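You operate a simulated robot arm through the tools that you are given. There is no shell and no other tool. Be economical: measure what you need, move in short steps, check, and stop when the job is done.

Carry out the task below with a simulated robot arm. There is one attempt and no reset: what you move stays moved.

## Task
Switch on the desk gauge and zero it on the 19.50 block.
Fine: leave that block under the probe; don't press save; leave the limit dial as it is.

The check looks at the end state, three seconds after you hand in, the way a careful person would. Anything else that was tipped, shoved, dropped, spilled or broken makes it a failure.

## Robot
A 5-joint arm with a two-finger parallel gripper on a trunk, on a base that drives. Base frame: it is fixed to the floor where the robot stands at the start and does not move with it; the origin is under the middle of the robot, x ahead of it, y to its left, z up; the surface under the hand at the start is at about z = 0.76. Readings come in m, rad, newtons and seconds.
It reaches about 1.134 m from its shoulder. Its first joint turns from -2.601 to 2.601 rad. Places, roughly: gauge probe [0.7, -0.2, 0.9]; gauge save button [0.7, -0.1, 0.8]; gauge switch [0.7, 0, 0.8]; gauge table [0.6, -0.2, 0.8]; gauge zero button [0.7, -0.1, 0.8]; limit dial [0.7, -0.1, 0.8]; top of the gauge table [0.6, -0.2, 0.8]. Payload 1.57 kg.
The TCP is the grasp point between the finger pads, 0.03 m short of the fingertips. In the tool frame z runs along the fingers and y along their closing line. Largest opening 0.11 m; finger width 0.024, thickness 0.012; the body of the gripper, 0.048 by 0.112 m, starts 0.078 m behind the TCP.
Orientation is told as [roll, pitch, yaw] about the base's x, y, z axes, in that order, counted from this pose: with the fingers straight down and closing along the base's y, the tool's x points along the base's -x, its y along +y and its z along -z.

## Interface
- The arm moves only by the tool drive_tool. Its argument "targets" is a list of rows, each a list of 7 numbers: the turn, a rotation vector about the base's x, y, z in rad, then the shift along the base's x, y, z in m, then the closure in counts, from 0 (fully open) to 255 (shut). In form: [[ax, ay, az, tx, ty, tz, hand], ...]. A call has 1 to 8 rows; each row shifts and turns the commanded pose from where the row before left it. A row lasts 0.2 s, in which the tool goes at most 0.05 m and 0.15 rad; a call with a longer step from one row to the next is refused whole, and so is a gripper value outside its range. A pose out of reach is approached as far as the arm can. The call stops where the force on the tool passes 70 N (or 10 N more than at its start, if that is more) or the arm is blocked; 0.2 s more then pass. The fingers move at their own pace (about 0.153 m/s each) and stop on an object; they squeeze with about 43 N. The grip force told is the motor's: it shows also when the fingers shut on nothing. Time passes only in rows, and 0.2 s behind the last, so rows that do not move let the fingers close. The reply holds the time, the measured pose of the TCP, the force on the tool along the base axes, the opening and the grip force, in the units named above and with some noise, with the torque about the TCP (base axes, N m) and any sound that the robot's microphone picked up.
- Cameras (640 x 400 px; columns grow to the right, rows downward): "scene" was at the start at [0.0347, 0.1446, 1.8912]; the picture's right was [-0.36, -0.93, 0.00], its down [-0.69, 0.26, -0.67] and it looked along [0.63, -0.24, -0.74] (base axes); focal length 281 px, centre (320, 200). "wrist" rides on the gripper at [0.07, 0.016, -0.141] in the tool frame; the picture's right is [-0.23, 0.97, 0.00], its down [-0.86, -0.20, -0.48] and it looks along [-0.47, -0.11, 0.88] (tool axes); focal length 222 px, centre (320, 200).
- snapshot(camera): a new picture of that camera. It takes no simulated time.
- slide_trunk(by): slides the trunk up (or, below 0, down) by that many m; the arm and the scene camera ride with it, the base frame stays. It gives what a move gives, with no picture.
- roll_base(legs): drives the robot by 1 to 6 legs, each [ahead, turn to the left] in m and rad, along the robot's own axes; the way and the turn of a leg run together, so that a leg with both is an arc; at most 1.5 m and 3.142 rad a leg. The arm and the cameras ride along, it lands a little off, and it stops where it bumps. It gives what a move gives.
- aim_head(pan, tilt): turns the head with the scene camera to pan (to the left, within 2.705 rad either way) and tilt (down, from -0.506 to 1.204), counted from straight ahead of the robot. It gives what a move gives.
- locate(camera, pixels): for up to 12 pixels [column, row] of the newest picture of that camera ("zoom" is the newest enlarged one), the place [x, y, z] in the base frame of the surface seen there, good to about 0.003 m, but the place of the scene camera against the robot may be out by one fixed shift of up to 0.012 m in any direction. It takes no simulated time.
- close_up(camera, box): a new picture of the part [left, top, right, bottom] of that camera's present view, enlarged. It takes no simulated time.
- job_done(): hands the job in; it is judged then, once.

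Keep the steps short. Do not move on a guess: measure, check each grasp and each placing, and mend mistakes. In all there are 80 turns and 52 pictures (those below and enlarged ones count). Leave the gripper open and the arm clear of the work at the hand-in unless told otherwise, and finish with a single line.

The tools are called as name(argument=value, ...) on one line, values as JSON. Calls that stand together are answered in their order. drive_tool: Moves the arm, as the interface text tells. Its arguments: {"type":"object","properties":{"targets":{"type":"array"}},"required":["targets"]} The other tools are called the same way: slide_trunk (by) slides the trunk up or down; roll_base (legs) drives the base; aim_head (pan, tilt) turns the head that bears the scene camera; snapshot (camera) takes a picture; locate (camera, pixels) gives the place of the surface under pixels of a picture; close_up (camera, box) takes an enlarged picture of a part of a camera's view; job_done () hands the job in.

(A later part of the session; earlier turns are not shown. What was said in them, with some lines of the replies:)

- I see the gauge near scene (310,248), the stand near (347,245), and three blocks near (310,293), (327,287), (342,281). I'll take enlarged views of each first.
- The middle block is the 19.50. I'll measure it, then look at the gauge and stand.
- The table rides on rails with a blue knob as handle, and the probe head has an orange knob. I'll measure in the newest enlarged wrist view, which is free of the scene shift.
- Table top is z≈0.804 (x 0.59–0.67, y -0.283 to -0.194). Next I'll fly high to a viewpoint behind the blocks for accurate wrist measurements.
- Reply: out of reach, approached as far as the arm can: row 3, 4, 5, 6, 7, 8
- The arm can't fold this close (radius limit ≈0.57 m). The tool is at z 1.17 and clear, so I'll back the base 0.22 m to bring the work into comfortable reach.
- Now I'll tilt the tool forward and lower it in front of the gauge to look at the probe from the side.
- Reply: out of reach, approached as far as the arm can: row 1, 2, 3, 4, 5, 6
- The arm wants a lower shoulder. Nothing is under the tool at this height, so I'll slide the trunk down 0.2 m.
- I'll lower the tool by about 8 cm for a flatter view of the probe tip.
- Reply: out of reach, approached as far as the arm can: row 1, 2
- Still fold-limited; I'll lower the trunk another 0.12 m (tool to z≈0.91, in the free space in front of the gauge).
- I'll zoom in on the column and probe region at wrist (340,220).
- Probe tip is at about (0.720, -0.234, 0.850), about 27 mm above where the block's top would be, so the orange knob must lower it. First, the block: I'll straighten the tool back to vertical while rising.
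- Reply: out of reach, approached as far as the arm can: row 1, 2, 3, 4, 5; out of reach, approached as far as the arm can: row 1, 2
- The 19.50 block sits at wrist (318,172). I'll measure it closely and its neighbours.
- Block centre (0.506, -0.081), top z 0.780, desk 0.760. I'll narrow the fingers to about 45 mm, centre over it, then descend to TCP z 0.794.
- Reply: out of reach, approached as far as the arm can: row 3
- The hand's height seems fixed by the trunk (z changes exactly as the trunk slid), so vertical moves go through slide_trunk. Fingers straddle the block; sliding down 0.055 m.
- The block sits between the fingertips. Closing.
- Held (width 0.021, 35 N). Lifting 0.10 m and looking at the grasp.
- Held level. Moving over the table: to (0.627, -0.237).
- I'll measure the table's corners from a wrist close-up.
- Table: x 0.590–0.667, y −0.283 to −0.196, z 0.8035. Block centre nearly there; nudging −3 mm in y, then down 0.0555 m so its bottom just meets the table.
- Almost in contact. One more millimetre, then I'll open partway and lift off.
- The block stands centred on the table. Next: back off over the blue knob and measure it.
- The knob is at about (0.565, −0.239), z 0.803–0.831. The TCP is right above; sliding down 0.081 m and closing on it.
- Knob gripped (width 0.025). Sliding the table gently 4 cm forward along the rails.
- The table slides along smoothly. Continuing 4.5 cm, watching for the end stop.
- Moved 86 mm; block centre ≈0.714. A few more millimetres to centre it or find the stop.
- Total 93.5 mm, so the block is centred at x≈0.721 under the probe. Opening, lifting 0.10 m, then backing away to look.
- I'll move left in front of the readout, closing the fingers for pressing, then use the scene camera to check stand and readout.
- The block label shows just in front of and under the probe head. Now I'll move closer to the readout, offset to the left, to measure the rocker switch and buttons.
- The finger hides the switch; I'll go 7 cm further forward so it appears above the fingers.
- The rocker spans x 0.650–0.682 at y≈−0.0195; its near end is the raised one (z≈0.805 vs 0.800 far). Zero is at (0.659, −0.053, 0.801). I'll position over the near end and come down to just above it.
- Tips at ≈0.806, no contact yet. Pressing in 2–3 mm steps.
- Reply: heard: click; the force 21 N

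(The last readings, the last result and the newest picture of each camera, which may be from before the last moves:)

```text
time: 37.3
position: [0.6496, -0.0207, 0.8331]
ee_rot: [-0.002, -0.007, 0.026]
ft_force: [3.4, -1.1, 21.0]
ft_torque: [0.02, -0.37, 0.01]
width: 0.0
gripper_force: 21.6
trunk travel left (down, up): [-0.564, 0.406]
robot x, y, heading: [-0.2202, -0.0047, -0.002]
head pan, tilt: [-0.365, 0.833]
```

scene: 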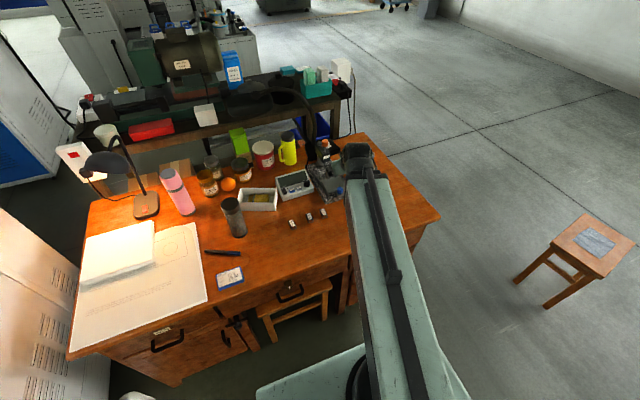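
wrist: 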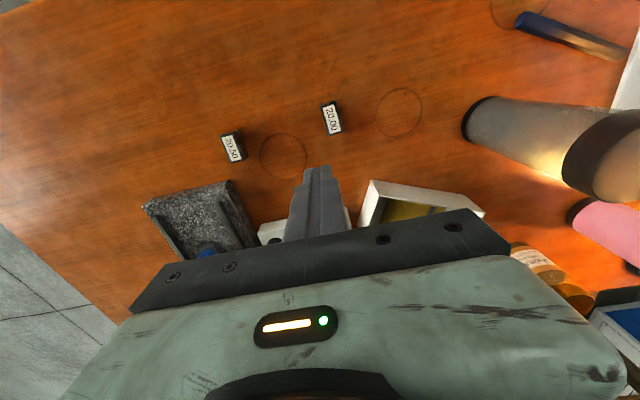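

Click heard, then the rocker bottomed out. Lifting 0.1 m and looking at the display.

slide_trunk(by=0.105)

drive_tool(targets=[[0, 0, 0, 0.02, 0.045, 0, 255], [0, 0, 0, 0, 0.03, 0, 255], [0, 0, 0, 0, 0, 0, 255]])

close_up(camera="wrist", box=[60, 60, 300, 210])

```text
time: 38.6
position: [0.6493, -0.0195, 0.9356]
ee_rot: [0.0, -0.002, 0.027]
ft_force: [0.0, -0.2, -0.3]
ft_torque: [0.0, -0.02, -0.01]
width: 0.0
gripper_force: 21.3
trunk travel left (down, up): [-0.669, 0.301]
robot x, y, heading: [-0.2225, -0.0026, -0.008]
head pan, tilt: [-0.365, 0.833]
```

```text
time: 39.4
position: [0.6682, 0.055, 0.9357]
ee_rot: [0.0, -0.004, 0.027]
ft_force: [-0.2, -0.9, 0.1]
ft_torque: [-0.01, -0.04, 0.01]
width: 0.0
gripper_force: 21.5
trunk travel left (down, up): [-0.669, 0.301]
robot x, y, heading: [-0.2205, -0.0014, 0.002]
head pan, tilt: [-0.365, 0.833]
```

```text
2.67 times, centred on (180, 135) of wrist
```

zoom: 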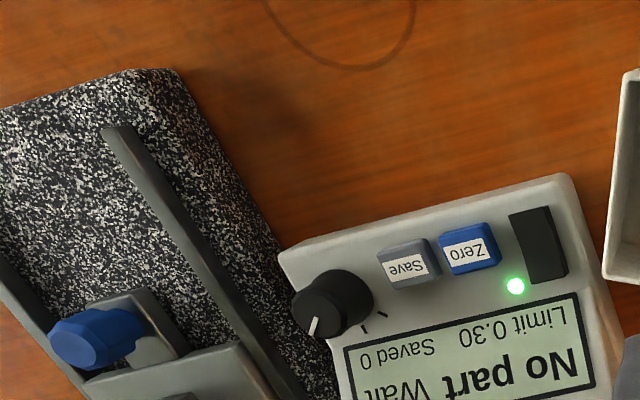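

Gauge is on: "No part, Wait, Limit 0.30, Saved 0". The probe must come down onto the block. I'll rise 0.13 m and move over the orange knob to measure it.

slide_trunk(by=0.13)

drive_tool(targets=[[0, 0, 0, 0, -0.045, 0, 255], [0, 0, 0, 0, -0.045, 0, 255], [0, 0, 0, 0, -0.045, 0, 255], [0, 0, 0, 0, -0.045, 0, 255], [0, 0, 0, 0, -0.045, 0, 255], [0, 0, 0, 0, -0.0, 0, 255]])

snapshot(camera="wrist")

```text
time: 41.0
position: [0.6706, 0.055, 1.0663]
ee_rot: [0.0, -0.002, 0.027]
ft_force: [0.4, -0.2, 0.3]
ft_torque: [0.0, -0.04, -0.01]
width: 0.0003
gripper_force: 21.3
trunk travel left (down, up): [-0.799, 0.171]
robot x, y, heading: [-0.222, 0.0005, -0.003]
head pan, tilt: [-0.365, 0.833]
```

```text
time: 42.4
position: [0.6696, -0.1702, 1.0659]
ee_rot: [0.001, -0.003, 0.026]
ft_force: [0.0, 0.9, -0.6]
ft_torque: [-0.01, -0.01, 0.0]
width: 0.0
gripper_force: 21.4
trunk travel left (down, up): [-0.799, 0.171]
robot x, y, heading: [-0.2199, 0.0005, -0.002]
head pan, tilt: [-0.365, 0.833]
```

```text
16 pictures are left
```

wrist: 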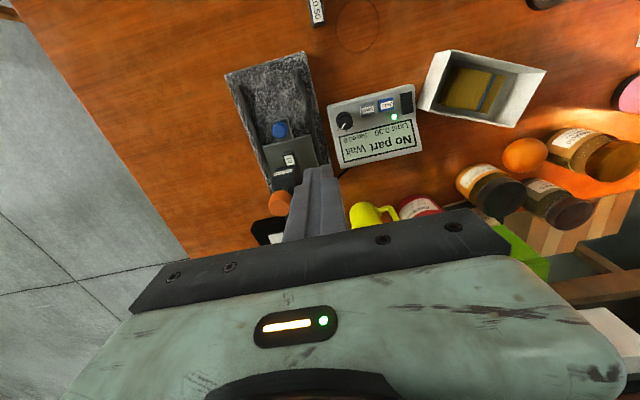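

Orange knob at wrist (279,203). Measuring it.

locate(camera="wrist", pixels=[[279, 203], [272, 205], [285, 201], [278, 196], [280, 211], [289, 159], [284, 172]])

close_up(camera="wrist", box=[240, 140, 320, 220])

```text
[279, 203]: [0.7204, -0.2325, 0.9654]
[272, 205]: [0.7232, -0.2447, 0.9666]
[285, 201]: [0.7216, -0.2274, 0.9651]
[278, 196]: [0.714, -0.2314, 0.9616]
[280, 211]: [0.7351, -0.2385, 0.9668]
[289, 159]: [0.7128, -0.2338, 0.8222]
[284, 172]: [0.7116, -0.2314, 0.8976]
```

```text
5.00 times, centred on (280, 180) of wrist
```

zoom: 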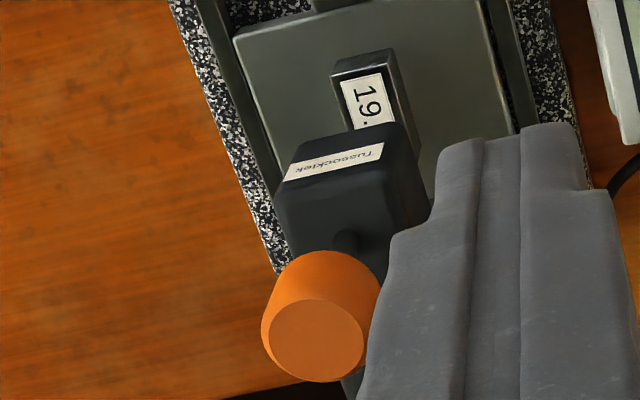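

Knob top is at about (0.726, −0.235, 0.967). Moving over it and then down to just above.

drive_tool(targets=[[0, 0, 0, 0.028, -0.033, 0, 255], [0, 0, 0, 0.028, -0.0325, 0, 255], [0, 0, 0, 0, 0, 0, 255]])

slide_trunk(by=-0.066)

slide_trunk(by=-0.006)

```text
time: 43.2
position: [0.698, -0.2279, 1.0655]
ee_rot: [-0.002, -0.009, 0.026]
ft_force: [0.6, 0.0, -0.1]
ft_torque: [0.01, -0.02, -0.02]
width: 0.0
gripper_force: 21.1
out of reach, approached as far as the arm can: row 2
trunk travel left (down, up): [-0.799, 0.171]
robot x, y, heading: [-0.2154, 0.0019, 0.001]
head pan, tilt: [-0.365, 0.833]
```

```text
time: 44.3
position: [0.6991, -0.2281, 0.9993]
ee_rot: [-0.002, -0.007, 0.026]
ft_force: [0.9, -0.2, 0.8]
ft_torque: [-0.05, 0.0, -0.01]
width: 0.0001
gripper_force: 21.2
trunk travel left (down, up): [-0.733, 0.237]
robot x, y, heading: [-0.2211, -0.0022, 0.001]
head pan, tilt: [-0.365, 0.833]
```

```text
time: 44.8
position: [0.6986, -0.2273, 0.9939]
ee_rot: [-0.002, -0.008, 0.026]
ft_force: [0.9, 1.1, -1.0]
ft_torque: [-0.04, 0.04, -0.01]
width: 0.0
gripper_force: 21.6
trunk travel left (down, up): [-0.727, 0.243]
robot x, y, heading: [-0.2193, -0.0, -0.004]
head pan, tilt: [-0.365, 0.833]
```

The arm hit its outward reach limit at x≈0.70, short of the knob, without contact. I'll lift, then roll the base forward 5 cm.

slide_trunk(by=0.072)

roll_base(legs=[[0.06, 0]])

```text
time: 45.9
position: [0.6979, -0.2278, 1.0654]
ee_rot: [-0.002, -0.007, 0.026]
ft_force: [0.6, 0.0, 0.7]
ft_torque: [-0.02, -0.01, 0.02]
width: 0.0
gripper_force: 21.8
trunk travel left (down, up): [-0.799, 0.171]
robot x, y, heading: [-0.2197, -0.0003, -0.003]
head pan, tilt: [-0.365, 0.833]
```

```text
time: 46.9
position: [0.7604, -0.2283, 1.0642]
ee_rot: [-0.002, -0.003, 0.027]
ft_force: [0.1, -0.1, 0.1]
ft_torque: [0.0, -0.01, 0.01]
width: 0.0001
gripper_force: 21.4
trunk travel left (down, up): [-0.799, 0.171]
robot x, y, heading: [-0.1617, -0.0034, 0.003]
head pan, tilt: [-0.365, 0.833]
```

Now centring over the knob: −0.034 in x, −0.008 in y, then checking with a wrist view.

drive_tool(targets=[[0, 0, 0, -0.034, -0.0075, 0, 255], [0, 0, 0, 0, 0, 0, 255]])

slide_trunk(by=-0.062)

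close_up(camera="wrist", box=[240, 100, 400, 220])

```text
time: 47.5
position: [0.7257, -0.2359, 1.0656]
ee_rot: [-0.002, -0.007, 0.026]
ft_force: [0.5, -0.7, 0.0]
ft_torque: [0.0, 0.01, 0.01]
width: 0.0001
gripper_force: 21.5
trunk travel left (down, up): [-0.799, 0.171]
robot x, y, heading: [-0.1601, -0.0016, 0.003]
head pan, tilt: [-0.365, 0.833]
```

```text
time: 48.5
position: [0.724, -0.2348, 1.0041]
ee_rot: [-0.001, -0.005, 0.026]
ft_force: [0.8, 0.1, 0.2]
ft_torque: [-0.01, 0.02, -0.03]
width: 0.0
gripper_force: 20.9
trunk travel left (down, up): [-0.737, 0.233]
robot x, y, heading: [-0.1609, -0.0004, 0.004]
head pan, tilt: [-0.365, 0.833]
```

```text
3.33 times, centred on (320, 160) of wrist
```

zoom: 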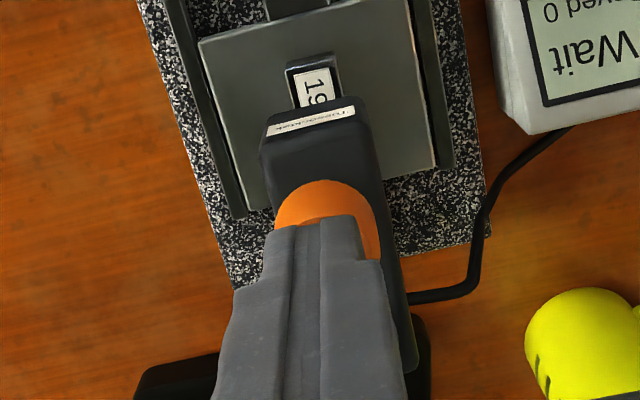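

Fingertips sit right over the orange knob. Pressing down in small steps.

slide_trunk(by=-0.008)

slide_trunk(by=-0.004)

slide_trunk(by=-0.004)

```text
time: 49.1
position: [0.7244, -0.2352, 0.9956]
ee_rot: [-0.002, -0.006, 0.026]
ft_force: [2.0, 0.2, 3.0]
ft_torque: [-0.02, -0.02, 0.03]
width: 0.0
gripper_force: 21.3
trunk travel left (down, up): [-0.729, 0.241]
robot x, y, heading: [-0.1625, 0.0029, 0.003]
head pan, tilt: [-0.365, 0.833]
```

```text
time: 49.6
position: [0.724, -0.2364, 0.9917]
ee_rot: [-0.002, -0.008, 0.027]
ft_force: [-0.2, -0.1, 1.0]
ft_torque: [-0.03, -0.03, 0.03]
width: 0.0
gripper_force: 21.1
trunk travel left (down, up): [-0.725, 0.245]
robot x, y, heading: [-0.1611, -0.0009, -0.004]
head pan, tilt: [-0.365, 0.833]
```

```text
time: 50.1
position: [0.7247, -0.2361, 0.9873]
ee_rot: [-0.002, -0.007, 0.026]
ft_force: [0.1, 0.2, -0.2]
ft_torque: [0.01, -0.01, -0.02]
width: 0.0
gripper_force: 21.2
trunk travel left (down, up): [-0.721, 0.249]
robot x, y, heading: [-0.1579, -0.0013, -0.0]
head pan, tilt: [-0.365, 0.833]
```

The plunger moves with only 1–3 N. Continuing toward contact (expected around TCP z 0.970).

slide_trunk(by=-0.008)

slide_trunk(by=-0.005)

close_up(camera="wrist", box=[240, 100, 400, 220])

```text
time: 50.7
position: [0.7238, -0.2352, 0.9802]
ee_rot: [-0.001, -0.009, 0.026]
ft_force: [-0.6, -0.7, 0.6]
ft_torque: [-0.01, -0.02, 0.0]
width: 0.0
gripper_force: 21.4
trunk travel left (down, up): [-0.713, 0.257]
robot x, y, heading: [-0.1626, 0.0014, 0.001]
head pan, tilt: [-0.365, 0.833]
```

```text
time: 51.2
position: [0.7239, -0.2344, 0.9756]
ee_rot: [-0.001, -0.006, 0.026]
ft_force: [0.9, -0.9, 4.7]
ft_torque: [-0.01, 0.02, 0.0]
width: 0.0
gripper_force: 21.5
trunk travel left (down, up): [-0.708, 0.262]
robot x, y, heading: [-0.1627, -0.0001, -0.002]
head pan, tilt: [-0.365, 0.833]
```

```text
3.33 times, centred on (320, 160) of wrist
```

zoom: 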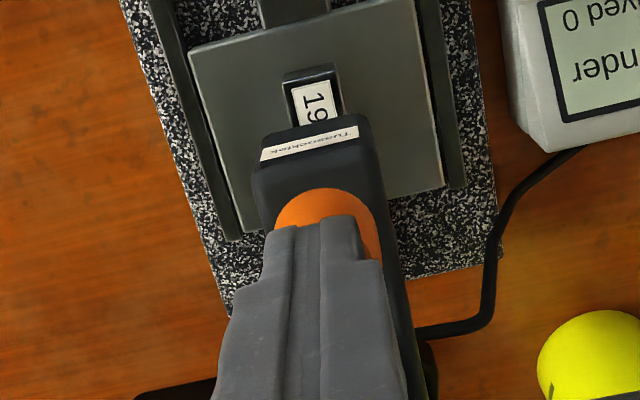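

The readout changed to "Under", so the probe senses the part. A further 2 mm to confirm it is seated.

slide_trunk(by=-0.002)

```text
time: 51.8
position: [0.7232, -0.2358, 0.9747]
ee_rot: [-0.002, -0.011, 0.026]
ft_force: [14.6, -4.0, 32.4]
ft_torque: [-0.1, -0.14, 0.04]
width: 0.0
gripper_force: 21.2
trunk travel left (down, up): [-0.706, 0.264]
robot x, y, heading: [-0.1563, 0.0005, -0.003]
head pan, tilt: [-0.365, 0.833]
```

Seated firmly (32 N). Lifting off and viewing the readout to see whether the probe stays down.

slide_trunk(by=0.09)

drive_tool(targets=[[0, 0, 0, -0.04, 0.025, 0, 255], [0, 0, 0, -0.03, 0.035, 0, 255], [0, 0, 0, 0, 0.045, 0, 255], [0, 0, 0, 0, 0.03, 0, 255], [0, 0, 0, 0, 0, 0, 255]])

snapshot(camera="wrist")

```text
time: 53.0
position: [0.7249, -0.2362, 1.0623]
ee_rot: [-0.002, -0.007, 0.027]
ft_force: [-0.3, -0.3, -0.4]
ft_torque: [0.04, 0.01, 0.0]
width: 0.0
gripper_force: 21.1
trunk travel left (down, up): [-0.796, 0.174]
robot x, y, heading: [-0.1634, 0.0019, -0.002]
head pan, tilt: [-0.365, 0.833]
```

```text
time: 54.2
position: [0.6549, -0.1004, 1.0623]
ee_rot: [-0.004, -0.007, 0.025]
ft_force: [0.3, -0.1, -0.7]
ft_torque: [0.02, -0.02, 0.01]
width: 0.0
gripper_force: 21.2
trunk travel left (down, up): [-0.796, 0.174]
robot x, y, heading: [-0.1623, -0.0026, 0.003]
head pan, tilt: [-0.365, 0.833]
```

```text
12 pictures are left
```

wrist: 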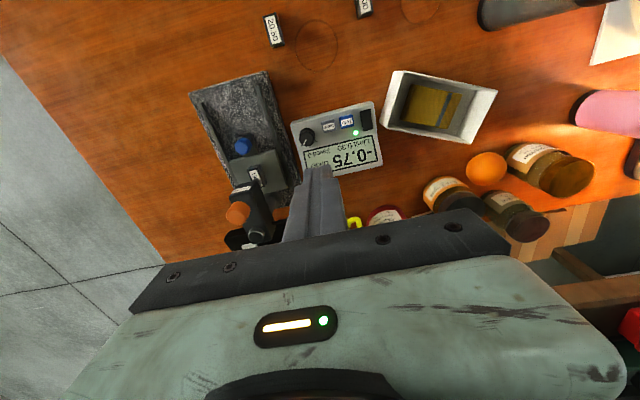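

The probe stays down and reads −0.75. Now to Zero at (0.659, −0.0526, top 0.801): move over it and descend.

drive_tool(targets=[[0, 0, 0, 0.004, 0.0475, 0, 255], [0, 0, 0, 0, 0, 0, 255]])

slide_trunk(by=-0.15)

close_up(camera="wrist", box=[220, 80, 420, 230])

```text
time: 54.8
position: [0.6588, -0.0512, 1.0623]
ee_rot: [-0.001, -0.006, 0.027]
ft_force: [0.0, 0.2, -0.1]
ft_torque: [-0.04, 0.01, 0.0]
width: 0.0
gripper_force: 21.4
trunk travel left (down, up): [-0.796, 0.174]
robot x, y, heading: [-0.1596, -0.0023, 0.002]
head pan, tilt: [-0.365, 0.833]
```

```text
time: 56.6
position: [0.6586, -0.0522, 0.9125]
ee_rot: [0.0, -0.007, 0.025]
ft_force: [0.0, -0.5, 1.0]
ft_torque: [0.0, 0.01, -0.01]
width: 0.0001
gripper_force: 21.2
trunk travel left (down, up): [-0.646, 0.324]
robot x, y, heading: [-0.1622, 0.002, -0.0]
head pan, tilt: [-0.365, 0.833]
```

```text
2.67 times, centred on (320, 155) of wrist
```

zoom: 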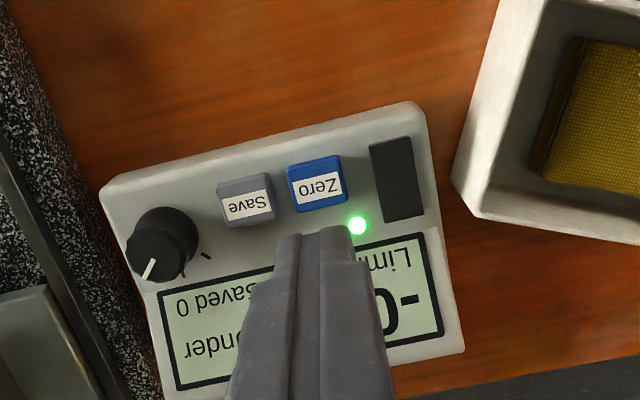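

locate(camera="zoom", pixels=[[318, 190], [247, 208], [292, 196], [345, 182], [272, 205]])

slide_trunk(by=-0.076)

```text
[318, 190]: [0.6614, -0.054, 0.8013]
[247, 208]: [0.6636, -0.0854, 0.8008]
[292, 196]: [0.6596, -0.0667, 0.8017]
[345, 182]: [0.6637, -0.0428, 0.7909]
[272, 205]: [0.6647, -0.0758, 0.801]
```

```text
time: 57.7
position: [0.6581, -0.0517, 0.8378]
ee_rot: [-0.002, -0.005, 0.026]
ft_force: [0.8, 0.4, 0.8]
ft_torque: [0.01, -0.02, -0.01]
width: 0.0001
gripper_force: 21.0
trunk travel left (down, up): [-0.57, 0.4]
robot x, y, heading: [-0.1582, -0.0022, 0.0]
head pan, tilt: [-0.365, 0.833]
```

Zero is centred at (0.661, −0.054), Save's edge is at −0.076; the fingertip spans −0.064 to −0.040. Pressing gently.

slide_trunk(by=-0.007)

slide_trunk(by=-0.002)

```text
time: 58.3
position: [0.658, -0.052, 0.8301]
ee_rot: [-0.003, -0.008, 0.026]
ft_force: [1.1, 0.1, 0.9]
ft_torque: [-0.02, 0.0, -0.01]
width: 0.0
gripper_force: 21.5
trunk travel left (down, up): [-0.563, 0.407]
robot x, y, heading: [-0.1548, -0.0041, -0.001]
head pan, tilt: [-0.365, 0.833]
```

```text
time: 58.8
position: [0.6594, -0.0511, 0.8288]
ee_rot: [-0.002, -0.007, 0.027]
ft_force: [1.5, 0.1, 2.6]
ft_torque: [-0.04, 0.01, 0.01]
width: 0.0
gripper_force: 21.2
trunk travel left (down, up): [-0.561, 0.409]
robot x, y, heading: [-0.1617, 0.0005, -0.004]
head pan, tilt: [-0.365, 0.833]
heard: click
```

Click. Lifting off and reading the display.

slide_trunk(by=0.13)

drive_tool(targets=[[0, 0, 0, 0, 0.045, 0, 255], [0, 0, 0, 0, 0.045, 0, 255], [0, 0, 0, 0, 0.03, 0, 255], [0, 0, 0, 0, 0, 0, 255]])

close_up(camera="wrist", box=[70, 60, 310, 230])

```text
time: 60.4
position: [0.6604, -0.0523, 0.9582]
ee_rot: [-0.001, -0.006, 0.028]
ft_force: [1.2, 0.5, 0.5]
ft_torque: [0.0, -0.01, -0.02]
width: 0.0
gripper_force: 21.3
trunk travel left (down, up): [-0.691, 0.279]
robot x, y, heading: [-0.1622, -0.0041, -0.002]
head pan, tilt: [-0.365, 0.833]
```

```text
time: 61.4
position: [0.6595, 0.0682, 0.9571]
ee_rot: [0.0, -0.008, 0.025]
ft_force: [0.8, -0.3, 0.2]
ft_torque: [-0.01, -0.02, 0.01]
width: 0.0
gripper_force: 20.9
trunk travel left (down, up): [-0.691, 0.279]
robot x, y, heading: [-0.1634, 0.0019, -0.006]
head pan, tilt: [-0.365, 0.833]
```

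```text
2.35 times, centred on (190, 145) of wrist
```

zoom: 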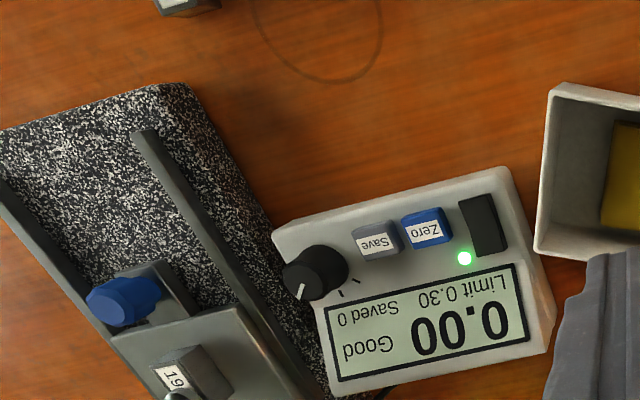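

Display: 0.00 Good, Limit 0.30, Saved 0. I'll raise the arm clear, open the gripper and do a final check.

slide_trunk(by=0.2)

drive_tool(targets=[[0, 0, 0, 0, 0, 0, 0], [0, 0, 0, 0, 0, 0, 0], [0, 0, 0, 0, 0, 0, 0]])

snapshot(camera="wrist")

snapshot(camera="scene")

```text
time: 63.5
position: [0.6596, 0.068, 1.1573]
ee_rot: [-0.002, -0.007, 0.026]
ft_force: [0.0, 0.3, 0.3]
ft_torque: [-0.03, -0.01, 0.01]
width: 0.0001
gripper_force: 21.0
trunk travel left (down, up): [-0.891, 0.079]
robot x, y, heading: [-0.1575, -0.0013, -0.002]
head pan, tilt: [-0.365, 0.833]
```

```text
time: 64.3
position: [0.6589, 0.0673, 1.1584]
ee_rot: [-0.002, -0.008, 0.027]
ft_force: [0.2, 0.0, 0.5]
ft_torque: [0.03, 0.0, 0.0]
width: 0.1099
gripper_force: 0.1
trunk travel left (down, up): [-0.891, 0.079]
robot x, y, heading: [-0.1581, -0.0015, 0.003]
head pan, tilt: [-0.365, 0.833]
```

```text
9 pictures are left
```

wrist: 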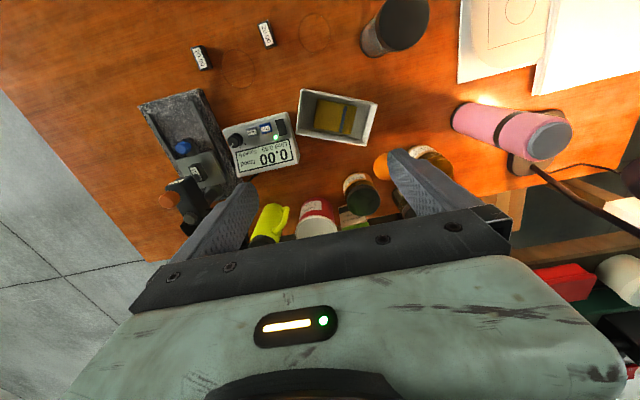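

```text
8 pictures are left
```

scene: 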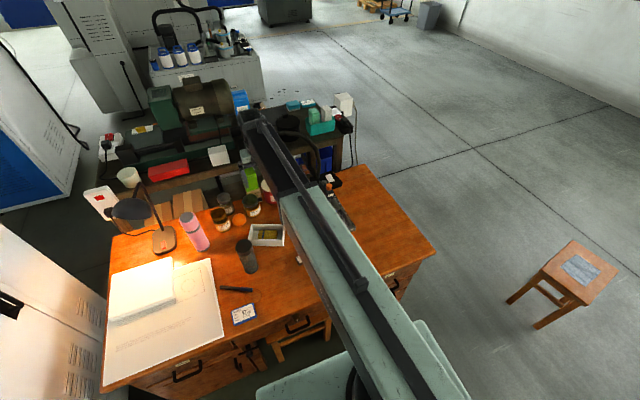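

Everything is in place: display 0.00, block under the probe, other items undisturbed, gripper open and clear. Handing in.

job_done()

```text
The job is handed in.
```

The desk gauge is on and zeroed on the 19.50 block, reading 0.00 "Good"; the block is still under the probe, nothing was saved, and the limit is still 0.30.
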